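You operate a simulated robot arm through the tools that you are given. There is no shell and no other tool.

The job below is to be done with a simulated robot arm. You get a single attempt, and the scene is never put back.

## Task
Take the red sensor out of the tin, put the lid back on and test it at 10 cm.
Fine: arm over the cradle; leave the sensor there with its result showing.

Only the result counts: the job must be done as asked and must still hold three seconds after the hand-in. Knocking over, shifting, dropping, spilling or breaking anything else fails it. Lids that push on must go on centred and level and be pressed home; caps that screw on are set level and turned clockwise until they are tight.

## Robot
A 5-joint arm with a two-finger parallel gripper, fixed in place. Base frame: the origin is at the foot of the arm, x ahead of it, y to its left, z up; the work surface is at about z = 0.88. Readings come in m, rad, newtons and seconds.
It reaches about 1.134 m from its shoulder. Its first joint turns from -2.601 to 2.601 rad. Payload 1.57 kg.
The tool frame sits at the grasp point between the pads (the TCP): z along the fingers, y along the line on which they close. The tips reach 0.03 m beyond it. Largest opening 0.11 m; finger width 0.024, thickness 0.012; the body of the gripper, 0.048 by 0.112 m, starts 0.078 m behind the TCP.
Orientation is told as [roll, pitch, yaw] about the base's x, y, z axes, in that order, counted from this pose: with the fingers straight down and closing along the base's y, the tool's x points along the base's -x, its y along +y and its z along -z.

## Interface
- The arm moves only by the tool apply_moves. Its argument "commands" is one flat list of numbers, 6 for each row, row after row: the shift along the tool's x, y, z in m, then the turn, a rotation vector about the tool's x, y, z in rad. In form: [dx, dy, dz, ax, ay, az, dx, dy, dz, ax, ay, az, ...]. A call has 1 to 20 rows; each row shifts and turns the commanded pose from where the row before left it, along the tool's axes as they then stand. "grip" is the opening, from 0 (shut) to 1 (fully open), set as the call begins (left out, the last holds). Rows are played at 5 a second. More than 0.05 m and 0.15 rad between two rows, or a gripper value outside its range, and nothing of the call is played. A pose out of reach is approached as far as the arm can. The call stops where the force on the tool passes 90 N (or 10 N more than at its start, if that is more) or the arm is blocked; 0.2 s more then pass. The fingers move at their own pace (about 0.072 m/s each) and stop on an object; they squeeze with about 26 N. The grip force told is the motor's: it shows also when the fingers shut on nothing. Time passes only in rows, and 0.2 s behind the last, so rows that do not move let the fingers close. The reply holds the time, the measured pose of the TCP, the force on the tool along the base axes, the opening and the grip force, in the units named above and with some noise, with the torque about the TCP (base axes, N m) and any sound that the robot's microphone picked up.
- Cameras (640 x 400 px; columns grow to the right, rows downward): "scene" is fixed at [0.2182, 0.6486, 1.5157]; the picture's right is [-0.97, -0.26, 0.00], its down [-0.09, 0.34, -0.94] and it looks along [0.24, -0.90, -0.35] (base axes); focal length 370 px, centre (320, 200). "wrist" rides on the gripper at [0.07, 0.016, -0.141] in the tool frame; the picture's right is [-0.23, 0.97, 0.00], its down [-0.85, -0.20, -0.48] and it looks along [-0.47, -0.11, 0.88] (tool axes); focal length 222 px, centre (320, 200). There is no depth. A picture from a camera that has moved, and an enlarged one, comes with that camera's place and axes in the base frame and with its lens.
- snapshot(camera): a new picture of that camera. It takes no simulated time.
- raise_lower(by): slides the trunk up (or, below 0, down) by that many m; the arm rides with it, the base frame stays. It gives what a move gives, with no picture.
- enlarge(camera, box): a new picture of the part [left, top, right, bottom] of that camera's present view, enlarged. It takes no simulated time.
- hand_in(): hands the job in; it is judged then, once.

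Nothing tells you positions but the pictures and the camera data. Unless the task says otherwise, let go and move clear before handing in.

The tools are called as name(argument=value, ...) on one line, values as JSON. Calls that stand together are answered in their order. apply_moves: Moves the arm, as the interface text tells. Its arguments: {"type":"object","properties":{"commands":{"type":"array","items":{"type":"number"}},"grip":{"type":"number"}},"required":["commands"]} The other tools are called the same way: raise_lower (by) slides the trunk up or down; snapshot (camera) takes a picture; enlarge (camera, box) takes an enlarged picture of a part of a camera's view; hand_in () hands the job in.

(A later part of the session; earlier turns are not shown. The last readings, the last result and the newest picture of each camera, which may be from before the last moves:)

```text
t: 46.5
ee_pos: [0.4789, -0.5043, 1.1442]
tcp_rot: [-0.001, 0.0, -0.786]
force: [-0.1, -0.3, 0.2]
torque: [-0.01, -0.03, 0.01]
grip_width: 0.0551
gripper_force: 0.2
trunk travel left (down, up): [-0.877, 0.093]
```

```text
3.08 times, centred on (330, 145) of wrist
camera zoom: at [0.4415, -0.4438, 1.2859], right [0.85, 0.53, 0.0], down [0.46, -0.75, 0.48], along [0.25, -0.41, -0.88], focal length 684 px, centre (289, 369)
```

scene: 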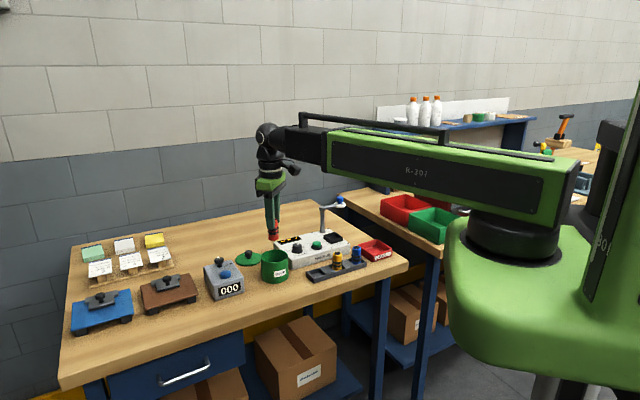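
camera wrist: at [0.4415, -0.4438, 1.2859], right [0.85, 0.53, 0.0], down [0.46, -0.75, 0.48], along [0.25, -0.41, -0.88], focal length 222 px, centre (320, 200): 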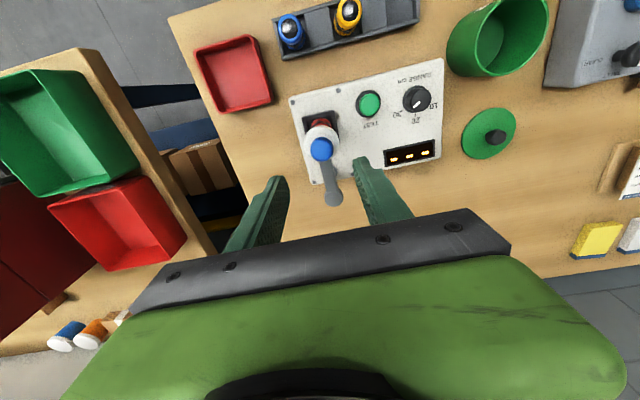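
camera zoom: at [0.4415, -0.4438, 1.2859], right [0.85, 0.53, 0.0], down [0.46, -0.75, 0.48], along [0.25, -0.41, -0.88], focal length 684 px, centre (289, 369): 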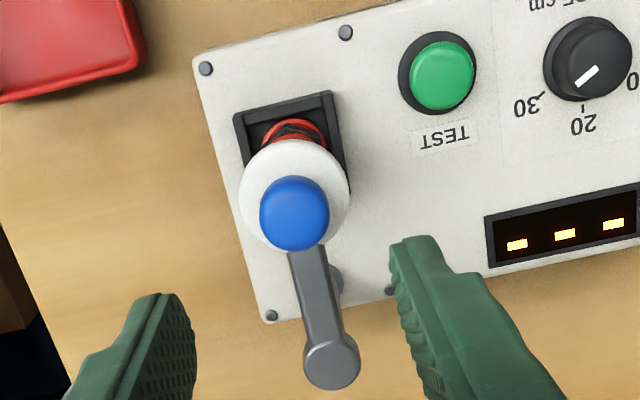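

The dial centre is about (0.577, -0.391), pointer at 30. I'll move above it and yaw to -110° so a +120° turn ends comfortably.

apply_moves(commands=[0.00297, 0.0371, 0, 0, 0, 0, 0.00297, 0.0371, 0, 0, 0, 0, 0.00297, 0.0371, 0, 0, 0, 0, 0.00297, 0.0371, 0, 0, 0, 0, 0, 0, 0, 0, 0, 0.1418, 0, 0, 0, 0, 0, 0.1418, 0, 0, 0, 0, 0, 0.1418, 0, 0, 0, 0, 0, 0.1418, 0, 0, 0, 0, 0, 0.1418, 0, 0, 0, 0, 0, 0.1418, 0, 0, 0, 0, 0, 0.1418, 0, 0, 0, 0, 0, 0.1418], grip=0.42)

snapshot(camera="wrist")

enlarge(camera="wrist", box=[270, 90, 370, 190])

```text
t: 49.1
ee_pos: [0.5757, -0.3924, 1.1447]
tcp_rot: [0.0, 0.001, -1.923]
force: [-0.1, 0.5, 0.1]
torque: [0.0, 0.02, 0.0]
grip_width: 0.0461
gripper_force: 0.1
trunk travel left (down, up): [-0.877, 0.093]
```

```text
taken
camera wrist: at [0.615, -0.3317, 1.286], right [0.84, -0.55, 0.0], down [-0.48, -0.73, 0.48], along [-0.26, -0.4, -0.88], focal length 222 px, centre (320, 200)
```

wrist: 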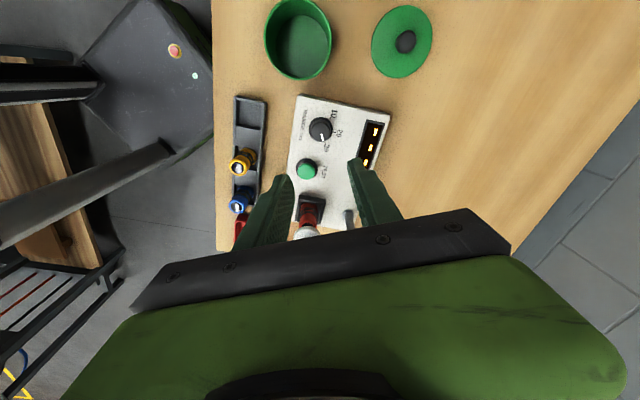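

```text
4.00 times, centred on (320, 140) of wrist
camera zoom: at [0.615, -0.3317, 1.286], right [0.84, -0.55, 0.0], down [-0.48, -0.73, 0.48], along [-0.26, -0.4, -0.88], focal length 888 px, centre (320, 440)
```

zoom: 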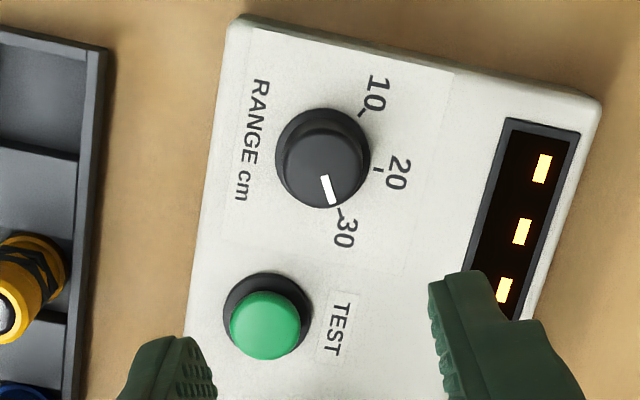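

From here the dial is about 2 mm further along tool x; I'll correct it and lower to just above the dial.

apply_moves(commands=[0.0021, 0.0013, 0, 0, 0, 0])

raise_lower(by=-0.155)

enlarge(camera="wrist", box=[250, 110, 390, 220])

enlarge(camera="scene", box=[270, 205, 340, 270])

```text
t: 49.5
ee_pos: [0.5789, -0.3892, 1.1441]
tcp_rot: [-0.001, 0.001, -1.921]
force: [0.2, 0.6, 0.5]
torque: [-0.01, -0.02, -0.03]
grip_width: 0.0461
gripper_force: 0.1
trunk travel left (down, up): [-0.877, 0.093]
```

```text
t: 51.3
ee_pos: [0.58, -0.3891, 0.9893]
tcp_rot: [0.001, -0.001, -1.921]
force: [0.0, 0.4, 0.0]
torque: [-0.01, -0.02, 0.0]
grip_width: 0.0463
gripper_force: 0.0
trunk travel left (down, up): [-0.722, 0.248]
```

```text
3.64 times, centred on (320, 165) of wrist
camera zoom: at [0.6167, -0.3299, 1.131], right [0.84, -0.55, 0.0], down [-0.48, -0.74, 0.48], along [-0.26, -0.4, -0.88], focal length 808 px, centre (320, 327)
```

zoom: 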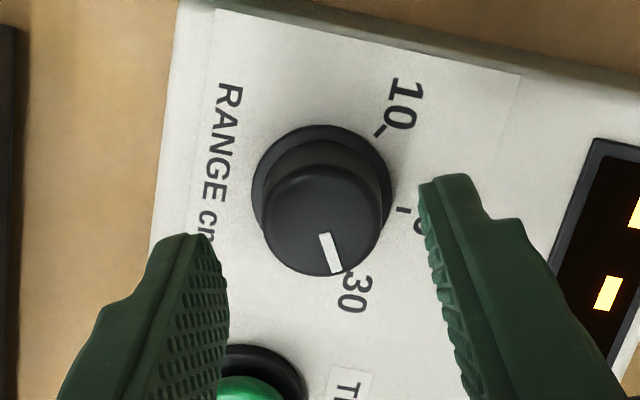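

```text
6.15 times, centred on (305, 238) of scene
camera zoom: at [0.2182, 0.6486, 1.5157], right [-0.97, -0.26, 0.0], down [-0.09, 0.34, -0.94], along [0.24, -0.9, -0.35], focal length 2277 px, centre (412, -31)
```

zoom: 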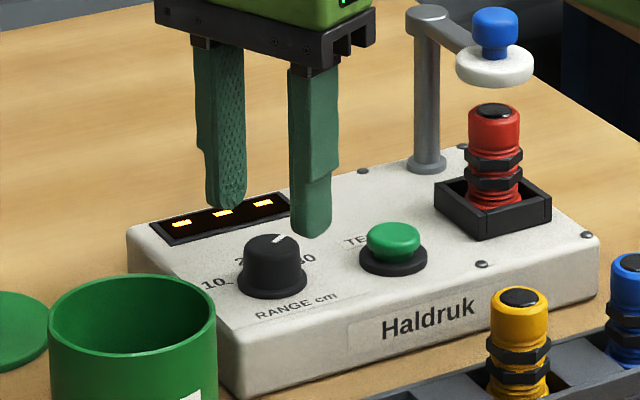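

The dial is centred between the fingers. I'll lower 3 cm so the tips sit just above its flange.

raise_lower(by=-0.029)

enlarge(camera="wrist", box=[250, 110, 390, 220])

enlarge(camera="scene", box=[270, 225, 320, 265])

```text
t: 52.0
ee_pos: [0.5784, -0.3898, 0.96]
tcp_rot: [-0.001, 0.001, -1.92]
force: [-0.2, -0.7, 0.6]
torque: [0.0, -0.03, -0.02]
grip_width: 0.0462
gripper_force: 0.0
trunk travel left (down, up): [-0.693, 0.277]
```

```text
3.64 times, centred on (320, 165) of wrist
camera zoom: at [0.6167, -0.3299, 1.102], right [0.84, -0.55, 0.0], down [-0.48, -0.74, 0.48], along [-0.26, -0.4, -0.88], focal length 808 px, centre (320, 327)
```

zoom: 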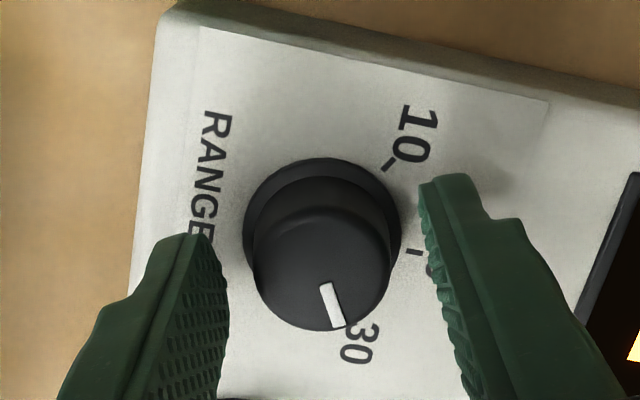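

```text
10.00 times, centred on (295, 245) of scene
camera zoom: at [0.2182, 0.6486, 1.5157], right [-0.97, -0.26, 0.0], down [-0.09, 0.34, -0.94], along [0.24, -0.9, -0.35], focal length 3700 px, centre (570, -250)
```

zoom: 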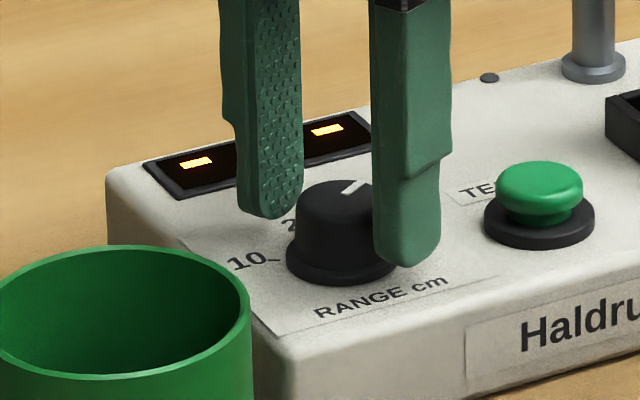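

Fingers straddle the dial above its flange. I'll close on it.

apply_moves(commands=[0, 0, 0, 0, 0, 0, 0, 0, 0, 0, 0, 0, 0, 0, 0, 0, 0, 0], grip=0)

enlarge(camera="wrist", box=[250, 110, 390, 220])

```text
t: 52.8
ee_pos: [0.5785, -0.3905, 0.9612]
tcp_rot: [0.0, 0.0, -1.92]
force: [1.0, 0.3, 1.5]
torque: [0.02, 0.01, 0.05]
grip_width: 0.0318
gripper_force: 40.0
trunk travel left (down, up): [-0.693, 0.277]
```

```text
3.64 times, centred on (320, 165) of wrist
camera zoom: at [0.6167, -0.3299, 1.102], right [0.84, -0.55, 0.0], down [-0.48, -0.74, 0.48], along [-0.26, -0.4, -0.88], focal length 808 px, centre (320, 327)
```

zoom: 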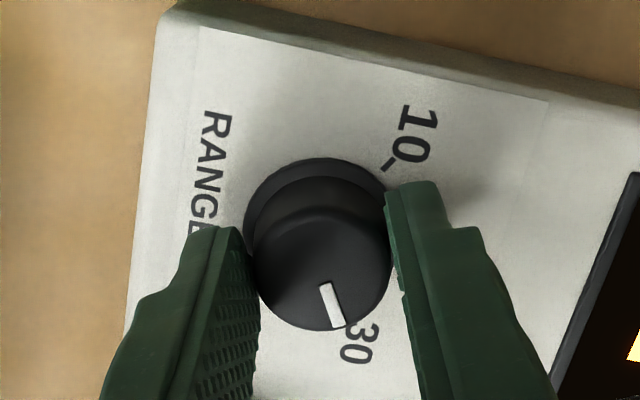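

Dial gripped. I'll turn it counterclockwise (from above) 60° first, towards 20.

apply_moves(commands=[0, 0, 0, 0, 0, -0.1496, 0, 0, 0, 0, 0, -0.1496, 0, 0, 0, 0, 0, -0.1496, 0, 0, 0, 0, 0, -0.1496, 0, 0, 0, 0, 0, -0.1496, 0, 0, 0, 0, 0, -0.1496, 0, 0, 0, 0, 0, -0.1496, 0, 0, 0, 0, 0, 0])

enlarge(camera="wrist", box=[250, 110, 390, 220])

enlarge(camera="scene", box=[270, 225, 320, 265])

```text
t: 54.6
ee_pos: [0.5771, -0.3902, 0.9609]
tcp_rot: [0.0, 0.001, -0.871]
force: [-22.3, 4.3, -20.8]
torque: [-0.11, 0.17, -0.04]
grip_width: 0.0315
gripper_force: 40.5
trunk travel left (down, up): [-0.693, 0.277]
```

```text
3.64 times, centred on (320, 165) of wrist
camera zoom: at [0.5438, -0.3265, 1.1022], right [0.89, 0.45, 0.0], down [0.4, -0.78, 0.48], along [0.22, -0.43, -0.88], focal length 808 px, centre (320, 327)
```

zoom: 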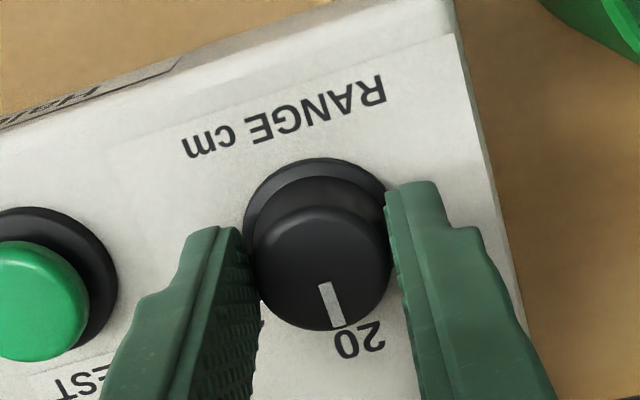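

```text
10.00 times, centred on (295, 245) of scene
camera zoom: at [0.2182, 0.6486, 1.5157], right [-0.97, -0.26, 0.0], down [-0.09, 0.34, -0.94], along [0.24, -0.9, -0.35], focal length 3700 px, centre (570, -250)
```

zoom: 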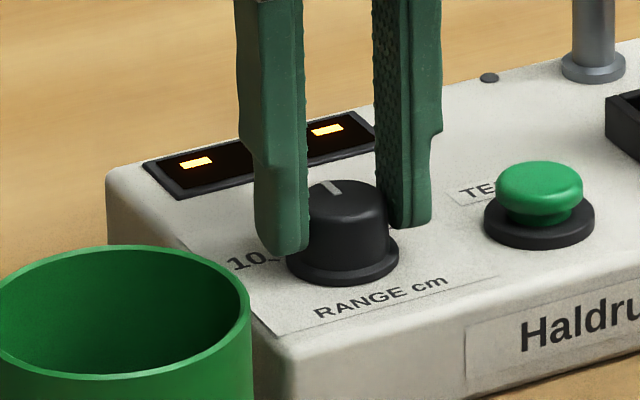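

The pointer moved to about 20. There's some side force, so I'll open, let it settle and re-grip before the next 60°.

apply_moves(commands=[0, 0, 0, 0, 0, 0])

apply_moves(commands=[0, 0, 0, 0, 0, 0, 0, 0, 0, 0, 0, 0], grip=0.4)

enlarge(camera="wrist", box=[250, 110, 390, 220])

```text
t: 55.0
ee_pos: [0.5763, -0.3911, 0.9611]
tcp_rot: [0.0, 0.003, -0.873]
force: [-25.1, 3.6, -22.8]
torque: [0.06, 0.23, -0.01]
grip_width: 0.0317
gripper_force: 40.2
trunk travel left (down, up): [-0.693, 0.277]
```

```text
t: 55.6
ee_pos: [0.5781, -0.3896, 0.9596]
tcp_rot: [0.0, 0.0, -0.872]
force: [-0.1, -0.7, 0.4]
torque: [-0.01, 0.0, 0.0]
grip_width: 0.0442
gripper_force: 0.1
trunk travel left (down, up): [-0.693, 0.277]
```

```text
3.64 times, centred on (320, 165) of wrist
camera zoom: at [0.5458, -0.326, 1.102], right [0.89, 0.45, 0.0], down [0.4, -0.78, 0.48], along [0.22, -0.43, -0.88], focal length 808 px, centre (320, 327)
```

zoom: 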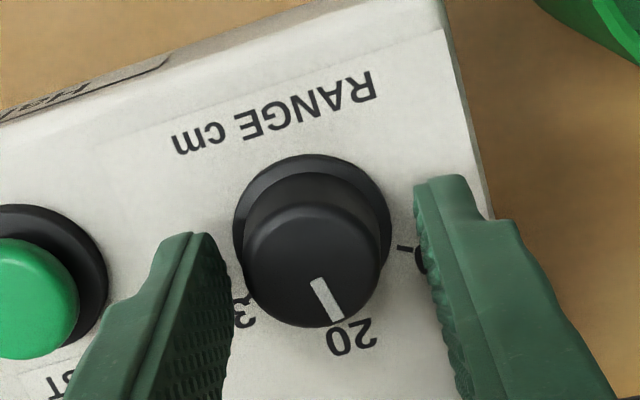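

With the fingers open the dial shows ~2 mm off along tool y; I'll correct, re-grip, and turn the remaining 60°.

apply_moves(commands=[0, -0.0022, 0, 0, 0, 0, 0, 0, 0, 0, 0, 0])

apply_moves(commands=[0, 0, 0, 0, 0, 0, 0, 0, 0, 0, 0, 0], grip=0)

apply_moves(commands=[0, 0, 0, 0, 0, -0.13, 0, 0, 0, 0, 0, -0.13, 0, 0, 0, 0, 0, -0.13, 0, 0, 0, 0, 0, -0.13, 0, 0, 0, 0, 0, -0.13, 0, 0, 0, 0, 0, -0.13, 0, 0, 0, 0, 0, -0.13, 0, 0, 0, 0, 0, 0])

enlarge(camera="wrist", box=[250, 110, 390, 220])

enlarge(camera="scene", box=[270, 225, 320, 265])

```text
t: 56.2
ee_pos: [0.5771, -0.3907, 0.9603]
tcp_rot: [0.0, 0.0, -0.873]
force: [0.4, 0.2, 0.3]
torque: [0.04, -0.03, -0.05]
grip_width: 0.044
gripper_force: 0.2
trunk travel left (down, up): [-0.693, 0.277]
```

```text
t: 56.8
ee_pos: [0.5769, -0.3915, 0.9594]
tcp_rot: [0.0, 0.0, -0.871]
force: [2.4, 2.4, 1.2]
torque: [0.01, 0.08, -0.03]
grip_width: 0.0315
gripper_force: 40.4
trunk travel left (down, up): [-0.693, 0.277]
```

```text
t: 58.6
ee_pos: [0.5771, -0.3912, 0.9595]
tcp_rot: [-0.001, -0.002, 0.038]
force: [10.6, -7.0, 12.3]
torque: [-0.04, -0.72, -0.28]
grip_width: 0.0315
gripper_force: 40.2
trunk travel left (down, up): [-0.693, 0.277]
```

```text
3.64 times, centred on (320, 165) of wrist
camera zoom: at [0.5055, -0.3778, 1.1018], right [0.19, 0.98, 0.0], down [0.86, -0.17, 0.48], along [0.47, -0.09, -0.88], focal length 808 px, centre (320, 327)
```

zoom: 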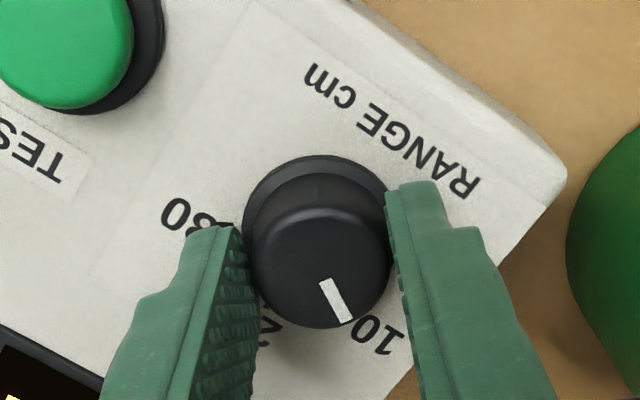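

```text
10.00 times, centred on (295, 245) of scene
camera zoom: at [0.2182, 0.6486, 1.5157], right [-0.97, -0.26, 0.0], down [-0.09, 0.34, -0.94], along [0.24, -0.9, -0.35], focal length 3700 px, centre (570, -250)
```

zoom: 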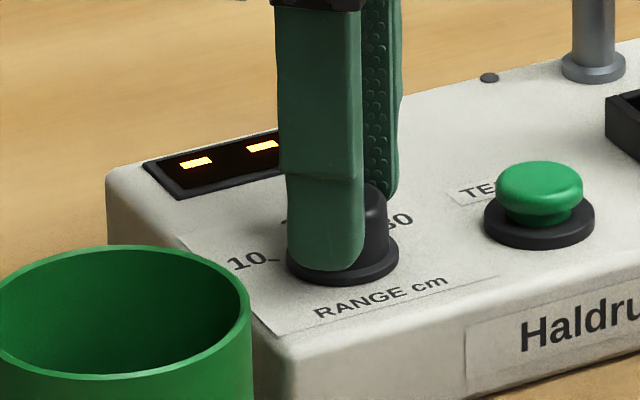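

The pointer is now very near 10. Before opening, I'll ease the sideways force with a sub-millimetre shift, then release and check.

apply_moves(commands=[-0.0009, -0.0006, 0, 0, 0, 0, 0, 0, 0, 0, 0, 0])

enlarge(camera="wrist", box=[250, 110, 390, 220])

```text
t: 59.2
ee_pos: [0.5768, -0.3917, 0.9611]
tcp_rot: [0.0, 0.001, 0.035]
force: [1.8, 0.8, 1.2]
torque: [-0.26, -0.65, -0.08]
grip_width: 0.0318
gripper_force: 40.4
trunk travel left (down, up): [-0.693, 0.277]
```

```text
3.64 times, centred on (320, 165) of wrist
camera zoom: at [0.5059, -0.378, 1.102], right [0.19, 0.98, 0.0], down [0.86, -0.17, 0.48], along [0.47, -0.09, -0.88], focal length 808 px, centre (320, 327)
```

zoom: 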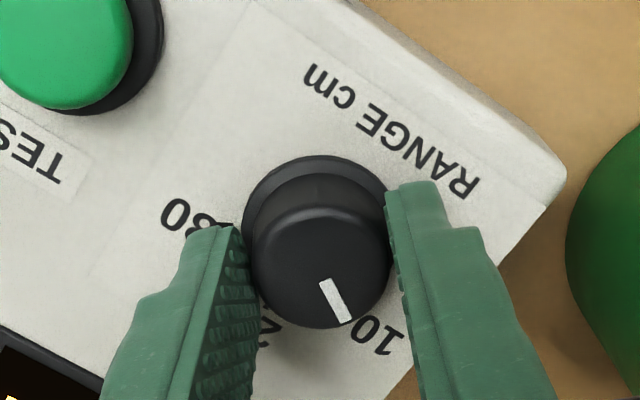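

Forces are nearly zero now. I'll open the fingers and rise to see the pointer from above.

apply_moves(commands=[0, 0, 0, 0, 0, 0, 0, 0, 0, 0, 0, 0], grip=0.4)

enlarge(camera="wrist", box=[250, 110, 390, 220])

raise_lower(by=0.12)

snapshot(camera="wrist")

enlarge(camera="wrist", box=[280, 110, 360, 180])

enlarge(camera="scene", box=[270, 225, 320, 265])

```text
t: 59.8
ee_pos: [0.5766, -0.3918, 0.9611]
tcp_rot: [0.0, 0.001, 0.039]
force: [0.5, -0.3, -0.5]
torque: [0.06, 0.04, 0.0]
grip_width: 0.0442
gripper_force: 0.1
trunk travel left (down, up): [-0.693, 0.277]
```

```text
3.64 times, centred on (320, 165) of wrist
camera zoom: at [0.5061, -0.3783, 1.102], right [0.19, 0.98, 0.0], down [0.86, -0.17, 0.48], along [0.47, -0.09, -0.88], focal length 808 px, centre (320, 327)
```

zoom: 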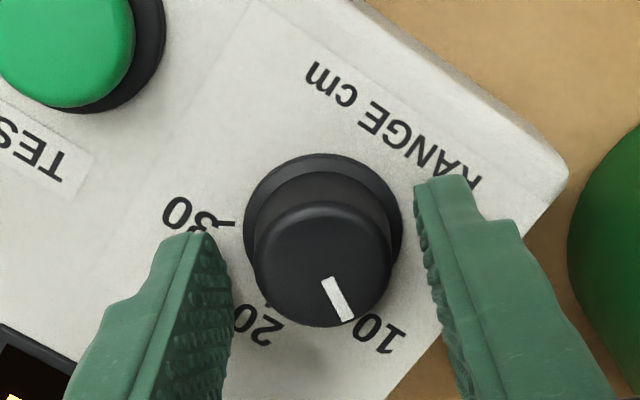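

```text
t: 61.3
ee_pos: [0.577, -0.3916, 1.081]
tcp_rot: [-0.001, 0.0, 0.039]
force: [-0.8, 0.5, -0.8]
torque: [0.02, 0.0, 0.02]
grip_width: 0.0441
gripper_force: 0.0
trunk travel left (down, up): [-0.813, 0.157]
```

```text
taken
camera wrist: at [0.5061, -0.3784, 1.2219], right [0.19, 0.98, 0.0], down [0.86, -0.17, 0.48], along [0.47, -0.09, -0.88], focal length 222 px, centre (320, 200)
```

wrist: 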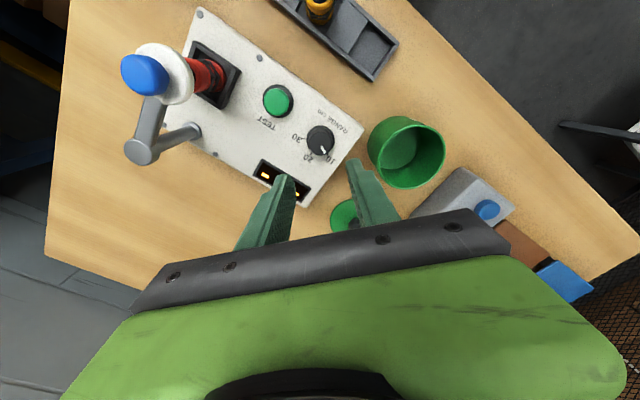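

```text
5.71 times, centred on (320, 145) of wrist
camera zoom: at [0.5061, -0.3784, 1.2219], right [0.19, 0.98, 0.0], down [0.86, -0.17, 0.48], along [0.47, -0.09, -0.88], focal length 1269 px, centre (320, 514)
```

zoom: 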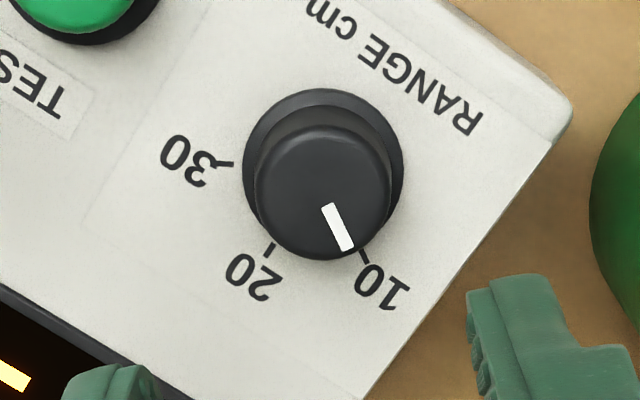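

```text
10.00 times, centred on (295, 245) of scene
camera zoom: at [0.2182, 0.6486, 1.5157], right [-0.97, -0.26, 0.0], down [-0.09, 0.34, -0.94], along [0.24, -0.9, -0.35], focal length 3700 px, centre (570, -250)
```

zoom: 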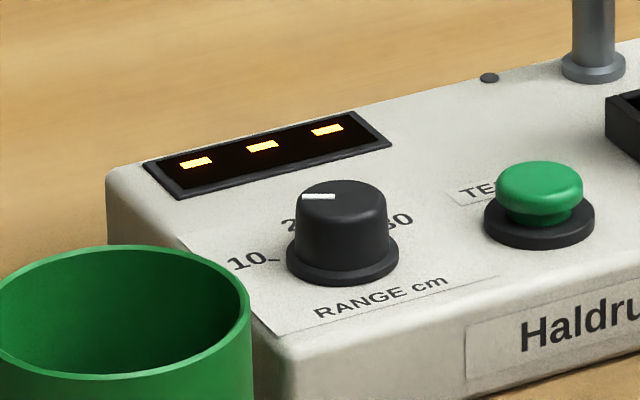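

The pointer lines up with the 10 mark (≈14° vs ≈14–16°). Next the lid: I'll go over it on the bench with yaw back to 0.

apply_moves(commands=[0, 0, 0, 0, 0, 0.038, -0.0406, 0.0079, 0, 0, 0, 0, -0.0406, 0.0079, 0, 0, 0, 0, -0.0406, 0.0079, 0, 0, 0, 0, -0.0406, 0.0079, 0, 0, 0, 0, 0, 0, 0, 0, 0, 0], grip=0.55)

raise_lower(by=-0.1)

snapshot(camera="wrist")

enlarge(camera="wrist", box=[240, 120, 440, 245])

```text
t: 62.7
ee_pos: [0.7386, -0.3615, 1.08]
tcp_rot: [0.0, 0.0, -0.001]
force: [0.3, 0.1, -0.9]
torque: [-0.01, -0.04, -0.01]
grip_width: 0.0605
gripper_force: 0.0
trunk travel left (down, up): [-0.813, 0.157]
```

```text
t: 64.0
ee_pos: [0.7395, -0.3616, 0.9805]
tcp_rot: [0.0, 0.001, 0.0]
force: [-0.3, -0.2, -0.9]
torque: [0.03, 0.0, -0.02]
grip_width: 0.0604
gripper_force: 0.0
trunk travel left (down, up): [-0.713, 0.257]
```

```text
taken
camera wrist: at [0.6684, -0.3445, 1.122], right [0.23, 0.97, 0.0], down [0.85, -0.2, 0.48], along [0.47, -0.11, -0.88], focal length 222 px, centre (320, 200)
```

wrist: 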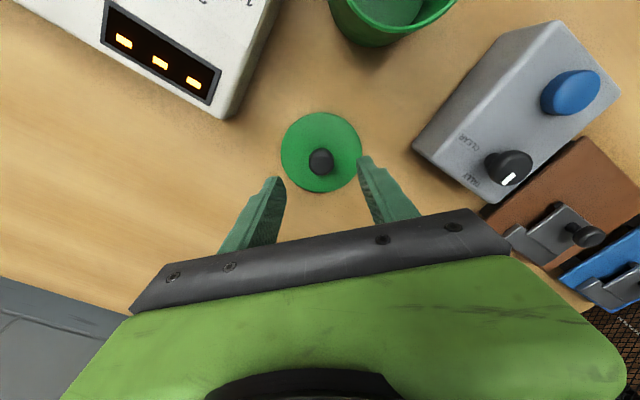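

```text
3.20 times, centred on (340, 182) of wrist
camera zoom: at [0.6684, -0.3445, 1.122], right [0.23, 0.97, 0.0], down [0.85, -0.2, 0.48], along [0.47, -0.11, -0.88], focal length 711 px, centre (256, 256)
```

zoom: 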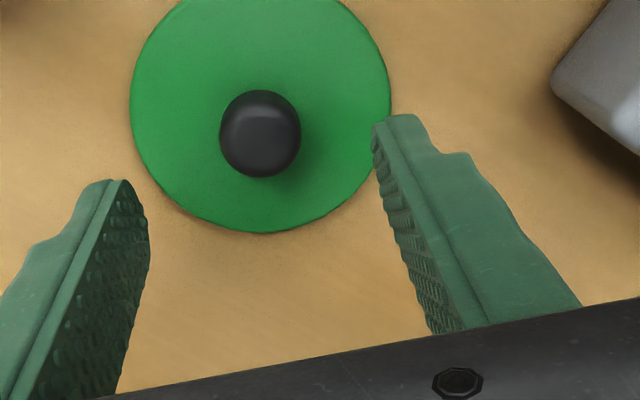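

Alignment matches where I released it, within half a millimetre. I'll fine-tune, lower and grip the lid knob.

apply_moves(commands=[-0.0005, 0.0004, 0, 0, 0, 0])

raise_lower(by=-0.0585)

enlarge(camera="wrist", box=[240, 120, 440, 245])

apply_moves(commands=[0, 0, 0, 0, 0, 0, 0, 0, 0, 0, 0, 0, 0, 0, 0, 0, 0, 0], grip=0)

enlarge(camera="wrist", box=[240, 120, 440, 245])

```text
t: 64.4
ee_pos: [0.7396, -0.3599, 0.9807]
tcp_rot: [0.001, -0.001, 0.0]
force: [0.4, 0.8, 0.0]
torque: [-0.01, -0.02, -0.02]
grip_width: 0.0606
gripper_force: 0.0
trunk travel left (down, up): [-0.713, 0.257]
```

```text
t: 65.4
ee_pos: [0.7395, -0.3596, 0.9225]
tcp_rot: [0.0, 0.0, 0.002]
force: [0.0, -0.8, 0.3]
torque: [-0.01, 0.03, -0.01]
grip_width: 0.0606
gripper_force: 0.0
trunk travel left (down, up): [-0.655, 0.315]
```

```text
3.20 times, centred on (340, 182) of wrist
camera zoom: at [0.6691, -0.344, 1.0635], right [0.23, 0.97, 0.0], down [0.85, -0.2, 0.48], along [0.47, -0.11, -0.88], focal length 711 px, centre (256, 256)
```

zoom: 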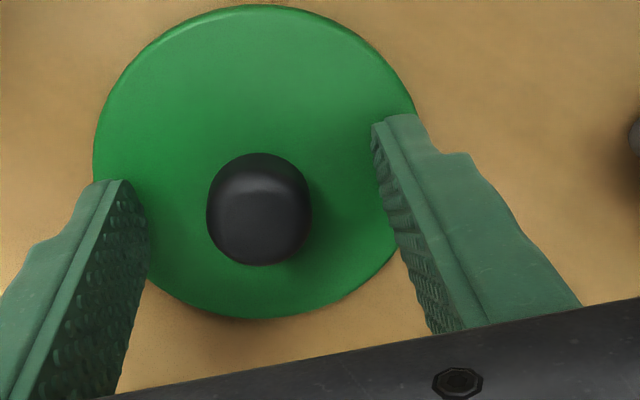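

```text
t: 66.2
ee_pos: [0.7391, -0.3608, 0.9218]
tcp_rot: [0.0, -0.002, 0.001]
force: [-0.8, 0.3, 0.1]
torque: [-0.02, 0.01, 0.02]
grip_width: 0.0246
gripper_force: 26.2
trunk travel left (down, up): [-0.655, 0.315]
```

```text
3.20 times, centred on (340, 182) of wrist
camera zoom: at [0.6691, -0.344, 1.0635], right [0.23, 0.97, 0.0], down [0.85, -0.2, 0.48], along [0.47, -0.11, -0.88], focal length 711 px, centre (256, 256)
```

zoom: 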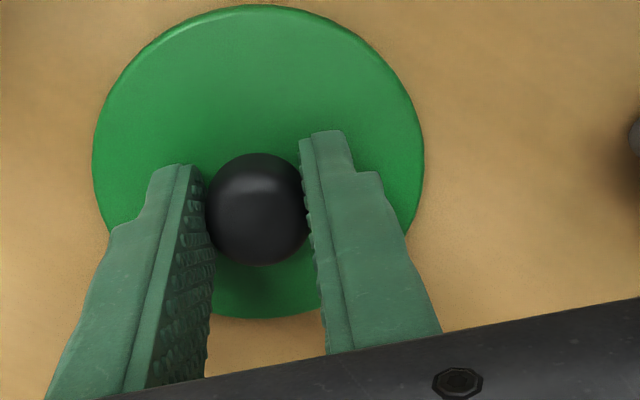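

Lid gripped again. I'll lift it and carry it back over the tin.

raise_lower(by=0.12)

apply_moves(commands=[0.0255, 0.0154, 0, 0, 0, 0, 0.0255, 0.0154, 0, 0, 0, 0, 0.0255, 0.0154, 0, 0, 0, 0, 0.0255, 0.0154, 0, 0, 0, 0, 0.0255, 0.0154, 0, 0, 0, 0, 0, 0, 0, 0, 0, 0])

snapshot(camera="wrist")

enlarge(camera="scene", box=[250, 220, 310, 290])

```text
t: 67.7
ee_pos: [0.7389, -0.3601, 1.0419]
tcp_rot: [0.0, 0.0, 0.0]
force: [0.1, 0.0, -1.0]
torque: [-0.03, 0.01, -0.03]
grip_width: 0.0249
gripper_force: 25.7
trunk travel left (down, up): [-0.775, 0.195]
```

```text
t: 69.1
ee_pos: [0.6123, -0.2842, 1.0416]
tcp_rot: [-0.001, 0.001, 0.0]
force: [0.7, 0.4, 0.2]
torque: [0.06, 0.0, -0.01]
grip_width: 0.0247
gripper_force: 25.5
trunk travel left (down, up): [-0.775, 0.195]
```

```text
taken
camera wrist: at [0.543, -0.267, 1.1834], right [0.23, 0.97, 0.0], down [0.86, -0.2, 0.48], along [0.47, -0.11, -0.88], focal length 222 px, centre (320, 200)
```

wrist: 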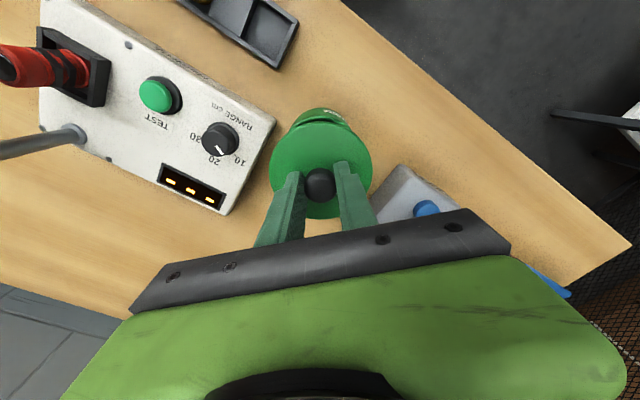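

```text
5.71 times, centred on (280, 255) of scene
camera zoom: at [0.2182, 0.6486, 1.5157], right [-0.97, -0.26, 0.0], down [-0.09, 0.34, -0.94], along [0.24, -0.9, -0.35], focal length 2114 px, centre (549, -114)
```

zoom: 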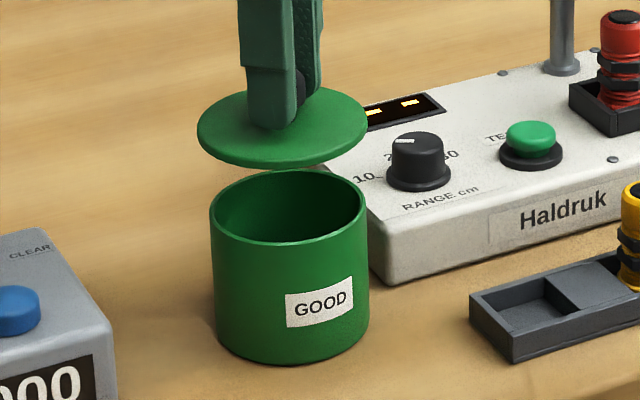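

I'll trim 1.4 mm in x to match the original pose, then lower to just above the rim.

apply_moves(commands=[0.0014, 0, 0, 0, 0, 0, 0, 0, 0, 0, 0, 0])

raise_lower(by=-0.033)

enlarge(camera="wrist", box=[240, 90, 400, 225])

enlarge(camera="scene", box=[250, 235, 310, 290])

```text
t: 69.7
ee_pos: [0.61, -0.2842, 1.0414]
tcp_rot: [-0.001, 0.001, 0.0]
force: [-0.3, 0.7, -1.3]
torque: [0.0, 0.01, 0.02]
grip_width: 0.0247
gripper_force: 26.7
trunk travel left (down, up): [-0.775, 0.195]
```

```text
t: 70.5
ee_pos: [0.6112, -0.2829, 1.0087]
tcp_rot: [-0.001, 0.001, 0.001]
force: [0.7, -0.5, -0.3]
torque: [0.0, 0.03, 0.04]
grip_width: 0.0246
gripper_force: 25.9
trunk travel left (down, up): [-0.742, 0.228]
```

```text
2.96 times, centred on (320, 158) of wrist
camera zoom: at [0.5411, -0.2672, 1.1504], right [0.23, 0.97, 0.0], down [0.85, -0.2, 0.48], along [0.47, -0.11, -0.88], focal length 658 px, centre (320, 326)
```

zoom: 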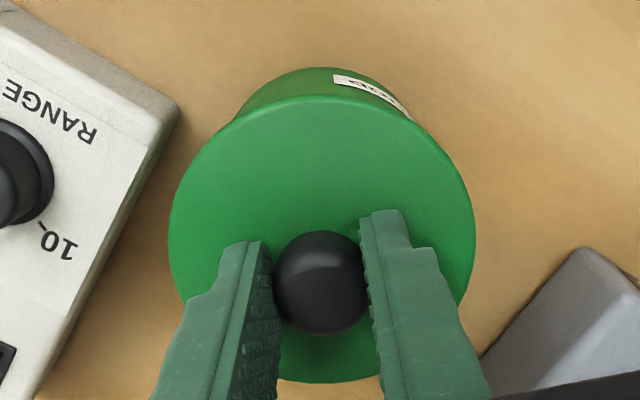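

```text
7.27 times, centred on (280, 262) of scene
camera zoom: at [0.2182, 0.6486, 1.5157], right [-0.97, -0.26, 0.0], down [-0.09, 0.34, -0.94], along [0.24, -0.9, -0.35], focal length 2691 px, centre (611, -254)
```

zoom: 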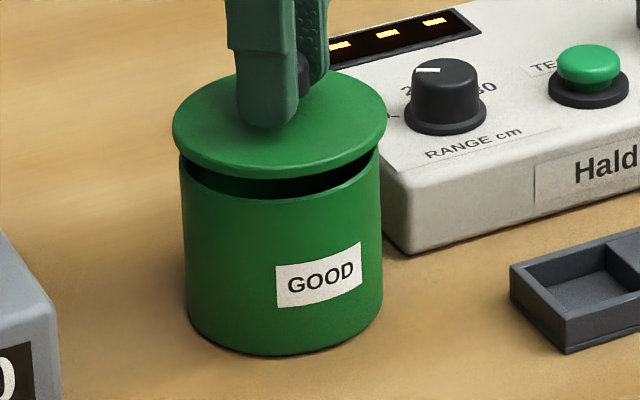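

Centred to about half a millimetre; a tiny trim, then lower toward the seat watching force.

apply_moves(commands=[-0.0005, 0.0001, 0, 0, 0, 0, 0, 0, 0, 0, 0, 0])

raise_lower(by=-0.006)

raise_lower(by=-0.003)

enlarge(camera="scene", box=[250, 235, 310, 290])

```text
t: 71.1
ee_pos: [0.6128, -0.2844, 1.009]
tcp_rot: [0.0, 0.0, -0.001]
force: [-0.3, 0.7, -0.1]
torque: [0.01, -0.02, 0.04]
grip_width: 0.0247
gripper_force: 26.0
trunk travel left (down, up): [-0.742, 0.228]
```

```text
t: 71.7
ee_pos: [0.6118, -0.2837, 1.0029]
tcp_rot: [-0.001, 0.002, -0.001]
force: [0.0, -0.2, -0.4]
torque: [0.02, 0.0, 0.05]
grip_width: 0.025
gripper_force: 26.0
trunk travel left (down, up): [-0.736, 0.234]
```

```text
t: 72.2
ee_pos: [0.6117, -0.2823, 0.9995]
tcp_rot: [0.001, 0.002, 0.0]
force: [-0.3, -0.2, -0.4]
torque: [-0.04, 0.03, -0.03]
grip_width: 0.025
gripper_force: 26.2
trunk travel left (down, up): [-0.733, 0.237]
```

```text
7.27 times, centred on (280, 262) of scene
camera zoom: at [0.2182, 0.6486, 1.5157], right [-0.97, -0.26, 0.0], down [-0.09, 0.34, -0.94], along [0.24, -0.9, -0.35], focal length 2691 px, centre (611, -254)
```

zoom: 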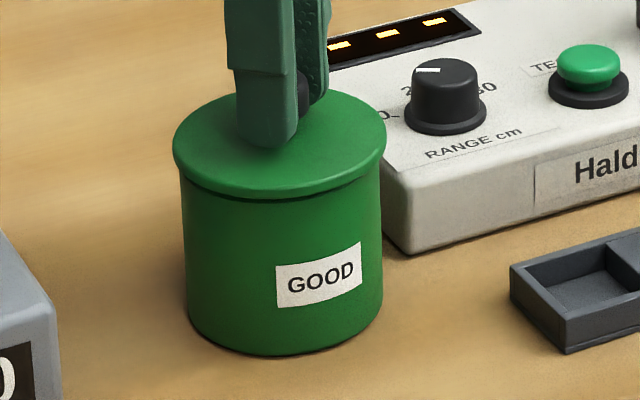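

Nearly seated with no force yet. I'll press on in small steps until it clicks home.

raise_lower(by=-0.002)

raise_lower(by=-0.002)

enlarge(camera="scene", box=[250, 235, 310, 290])

```text
t: 72.7
ee_pos: [0.6124, -0.2829, 0.998]
tcp_rot: [0.0, 0.001, 0.001]
force: [0.3, -0.5, -0.5]
torque: [-0.03, 0.01, 0.0]
grip_width: 0.0246
gripper_force: 26.0
trunk travel left (down, up): [-0.731, 0.239]
```

```text
t: 73.2
ee_pos: [0.6118, -0.2826, 0.9966]
tcp_rot: [-0.002, -0.002, -0.002]
force: [10.8, -4.3, 20.4]
torque: [-0.06, -0.3, 0.04]
grip_width: 0.0244
gripper_force: 26.2
trunk travel left (down, up): [-0.729, 0.241]
heard: snap
```

```text
7.27 times, centred on (280, 262) of scene
camera zoom: at [0.2182, 0.6486, 1.5157], right [-0.97, -0.26, 0.0], down [-0.09, 0.34, -0.94], along [0.24, -0.9, -0.35], focal length 2691 px, centre (611, -254)
```

zoom: 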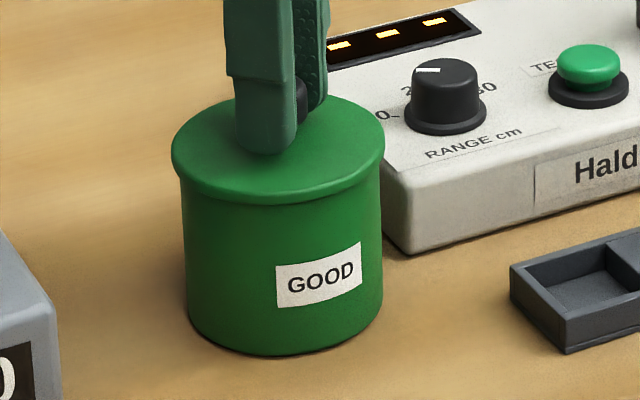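

Snap heard — the lid is home. I'll relieve the press slightly, open and lift away.

raise_lower(by=0.001)

apply_moves(commands=[0, 0, 0, 0, 0, 0, 0, 0, 0, 0, 0, 0, 0, 0, 0, 0, 0, 0], grip=0.5)

raise_lower(by=0.1)

snapshot(camera="wrist")

enlarge(camera="scene", box=[250, 235, 310, 290])

enlarge(camera="wrist", box=[260, 90, 380, 190])

```text
t: 73.7
ee_pos: [0.6133, -0.2829, 0.9966]
tcp_rot: [-0.001, 0.0, -0.001]
force: [10.1, -3.7, 6.8]
torque: [-0.11, -0.51, 0.02]
grip_width: 0.0248
gripper_force: 26.3
trunk travel left (down, up): [-0.73, 0.24]
```

```text
t: 74.5
ee_pos: [0.611, -0.2833, 0.9976]
tcp_rot: [0.0, 0.001, 0.0]
force: [-0.4, -1.0, -0.1]
torque: [0.03, 0.0, 0.05]
grip_width: 0.055
gripper_force: 0.0
trunk travel left (down, up): [-0.73, 0.24]
```

```text
t: 75.8
ee_pos: [0.6116, -0.2822, 1.0974]
tcp_rot: [0.001, -0.001, 0.0]
force: [-0.4, -0.2, -1.1]
torque: [0.01, 0.0, 0.0]
grip_width: 0.0551
gripper_force: 0.1
trunk travel left (down, up): [-0.83, 0.14]
```

```text
taken
camera wrist: at [0.5415, -0.2668, 1.2384], right [0.23, 0.97, 0.0], down [0.85, -0.2, 0.48], along [0.47, -0.11, -0.88], focal length 222 px, centre (320, 200)
```

wrist: 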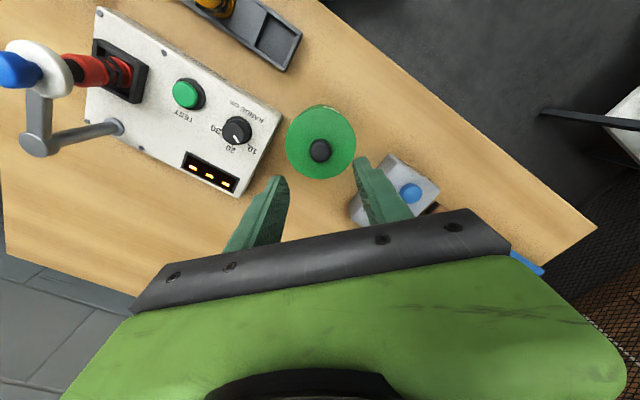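

```text
7.27 times, centred on (280, 262) of scene
camera zoom: at [0.2182, 0.6486, 1.5157], right [-0.97, -0.26, 0.0], down [-0.09, 0.34, -0.94], along [0.24, -0.9, -0.35], focal length 2691 px, centre (611, -254)
```

zoom: 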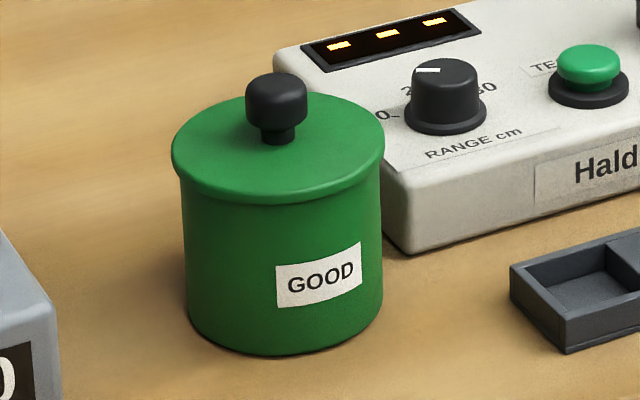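

```text
4.00 times, centred on (320, 140) of wrist
camera zoom: at [0.5415, -0.2668, 1.2384], right [0.23, 0.97, 0.0], down [0.85, -0.2, 0.48], along [0.47, -0.11, -0.88], focal length 888 px, centre (320, 440)
```

zoom: 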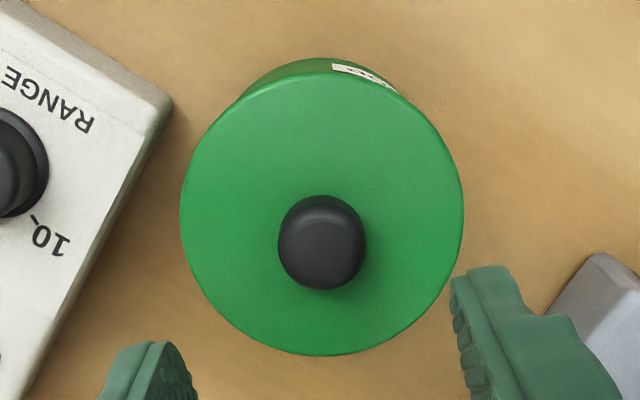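

The lid looks identical to its original seating. Now for the TEST button at about (0.521, -0.434): I'll close the fingers, move over it, and yaw to -122° so the gripper body's narrow side faces the swing arm.

apply_moves(commands=[0.02258, -0.03788, 0, 0, 0, 0, 0.02258, -0.03788, 0, 0, 0, 0, 0.02258, -0.03788, 0, 0, 0, 0, 0.02258, -0.03788, 0, 0, 0, 0, 0, 0, 0, 0, 0, 0.1419, 0, 0, 0, 0, 0, 0.1419, 0, 0, 0, 0, 0, 0.1419, 0, 0, 0, 0, 0, 0.1419, 0, 0, 0, 0, 0, 0.1419, 0, 0, 0, 0, 0, 0.1419, 0, 0, 0, 0, 0, 0.1419, 0, 0, 0, 0, 0, 0.1419, 0, 0, 0, 0, 0, 0.1419, 0, 0, 0, 0, 0, 0.1419, 0, 0, 0, 0, 0, 0.1419, 0, 0, 0, 0, 0, 0.1419, 0, 0, 0, 0, 0, 0.1419, 0, 0, 0, 0, 0, 0.1419, 0, 0, 0, 0, 0, 0.1419], grip=0)

snapshot(camera="wrist")

enlarge(camera="wrist", box=[260, 110, 380, 210])

enlarge(camera="scene", box=[270, 180, 360, 265])

```text
t: 79.8
ee_pos: [0.521, -0.4354, 1.0979]
tcp_rot: [-0.001, 0.0, -2.129]
force: [-0.7, -0.5, 0.4]
torque: [-0.01, -0.01, 0.01]
grip_width: 0.0
gripper_force: 21.3
trunk travel left (down, up): [-0.83, 0.14]
```

```text
taken
camera wrist: at [0.5718, -0.3844, 1.2385], right [0.7, -0.71, 0.0], down [-0.62, -0.62, 0.48], along [-0.34, -0.34, -0.88], focal length 222 px, centre (320, 200)
```

wrist: 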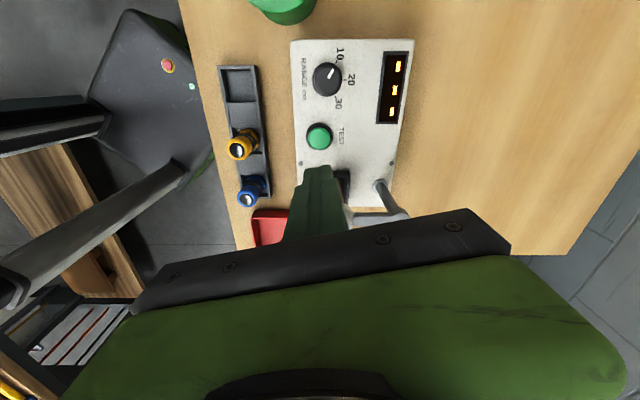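

```text
4.00 times, centred on (320, 160) of wrist
camera zoom: at [0.5718, -0.3844, 1.2385], right [0.7, -0.71, 0.0], down [-0.62, -0.62, 0.48], along [-0.34, -0.34, -0.88], focal length 888 px, centre (320, 360)
```

zoom: 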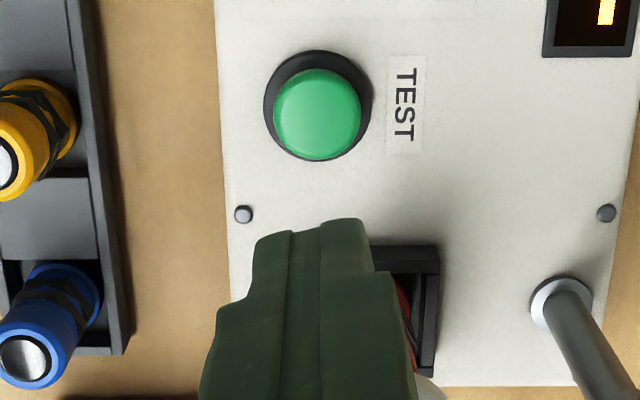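

```text
4.71 times, centred on (315, 222) of scene
camera zoom: at [0.2182, 0.6486, 1.5157], right [-0.97, -0.26, 0.0], down [-0.09, 0.34, -0.94], along [0.24, -0.9, -0.35], focal length 1741 px, centre (344, 94)
```

zoom: 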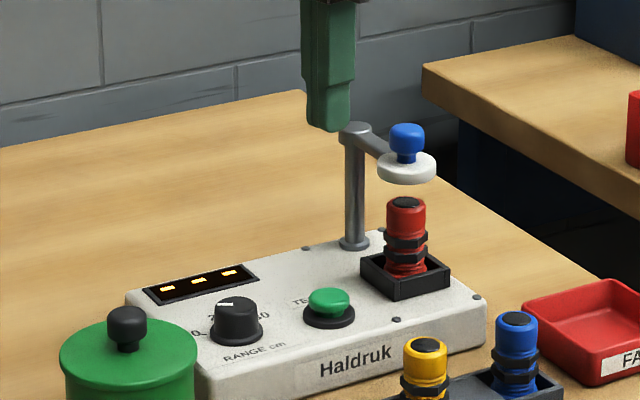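

The button is within 2 mm of my axis; I'll trim and lower to just above it.

apply_moves(commands=[0.0015, -0.0014, 0, 0, 0, 0])

raise_lower(by=-0.112)

enlarge(camera="wrist", box=[260, 110, 380, 210])

enlarge(camera="scene", box=[270, 190, 350, 265])

```text
t: 80.2
ee_pos: [0.5216, -0.4327, 1.0969]
tcp_rot: [0.0, 0.001, -2.131]
force: [-0.1, 0.3, 0.3]
torque: [0.0, -0.02, 0.03]
grip_width: 0.0003
gripper_force: 21.1
trunk travel left (down, up): [-0.83, 0.14]
```

```text
t: 81.7
ee_pos: [0.5223, -0.4326, 0.9843]
tcp_rot: [0.0, 0.001, -2.128]
force: [0.4, -0.5, 0.0]
torque: [-0.01, -0.02, 0.02]
grip_width: 0.0
gripper_force: 21.3
trunk travel left (down, up): [-0.718, 0.252]
```

```text
4.00 times, centred on (320, 160) of wrist
camera zoom: at [0.5713, -0.3824, 1.1265], right [0.71, -0.71, 0.0], down [-0.62, -0.62, 0.48], along [-0.34, -0.34, -0.88], focal length 888 px, centre (320, 360)
```

zoom: 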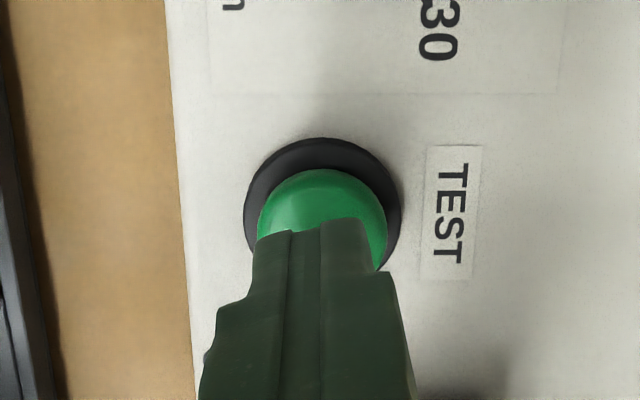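

```text
5.33 times, centred on (310, 228) of scene
camera zoom: at [0.2182, 0.6486, 1.5157], right [-0.97, -0.26, 0.0], down [-0.09, 0.34, -0.94], along [0.24, -0.9, -0.35], focal length 1973 px, centre (373, 53)
```

zoom: 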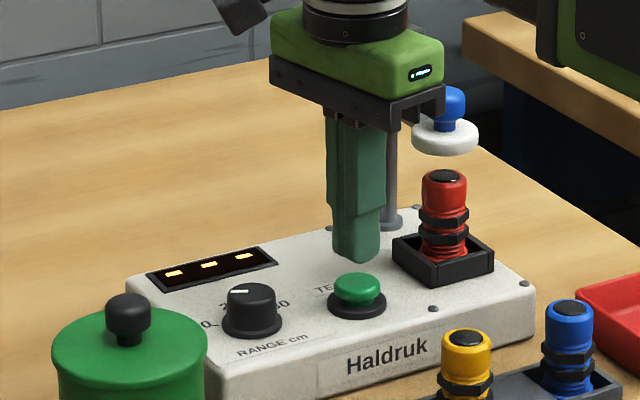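

Closed fingertips hang right above the button with clearance to the swing arm. I'll press in small steps.

raise_lower(by=-0.009)

raise_lower(by=-0.003)

enlarge(camera="scene", box=[280, 225, 340, 265])

```text
t: 82.3
ee_pos: [0.5203, -0.433, 0.9766]
tcp_rot: [-0.001, -0.001, -2.13]
force: [-0.8, 0.2, 0.1]
torque: [0.0, 0.01, 0.04]
grip_width: 0.0
gripper_force: 21.5
trunk travel left (down, up): [-0.709, 0.261]
```

```text
t: 82.8
ee_pos: [0.5207, -0.4335, 0.9724]
tcp_rot: [0.0, 0.001, -2.13]
force: [-0.3, -0.3, 0.0]
torque: [0.01, -0.02, -0.01]
grip_width: 0.0
gripper_force: 21.5
trunk travel left (down, up): [-0.706, 0.264]
```

```text
10.00 times, centred on (310, 245) of scene
camera zoom: at [0.2182, 0.6486, 1.5157], right [-0.97, -0.26, 0.0], down [-0.09, 0.34, -0.94], along [0.24, -0.9, -0.35], focal length 3700 px, centre (420, -250)
```

zoom: 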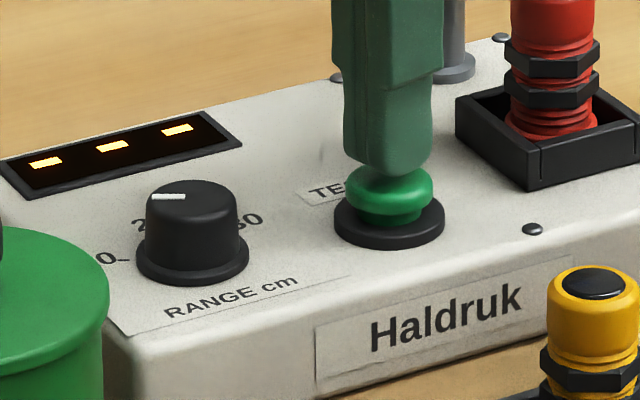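

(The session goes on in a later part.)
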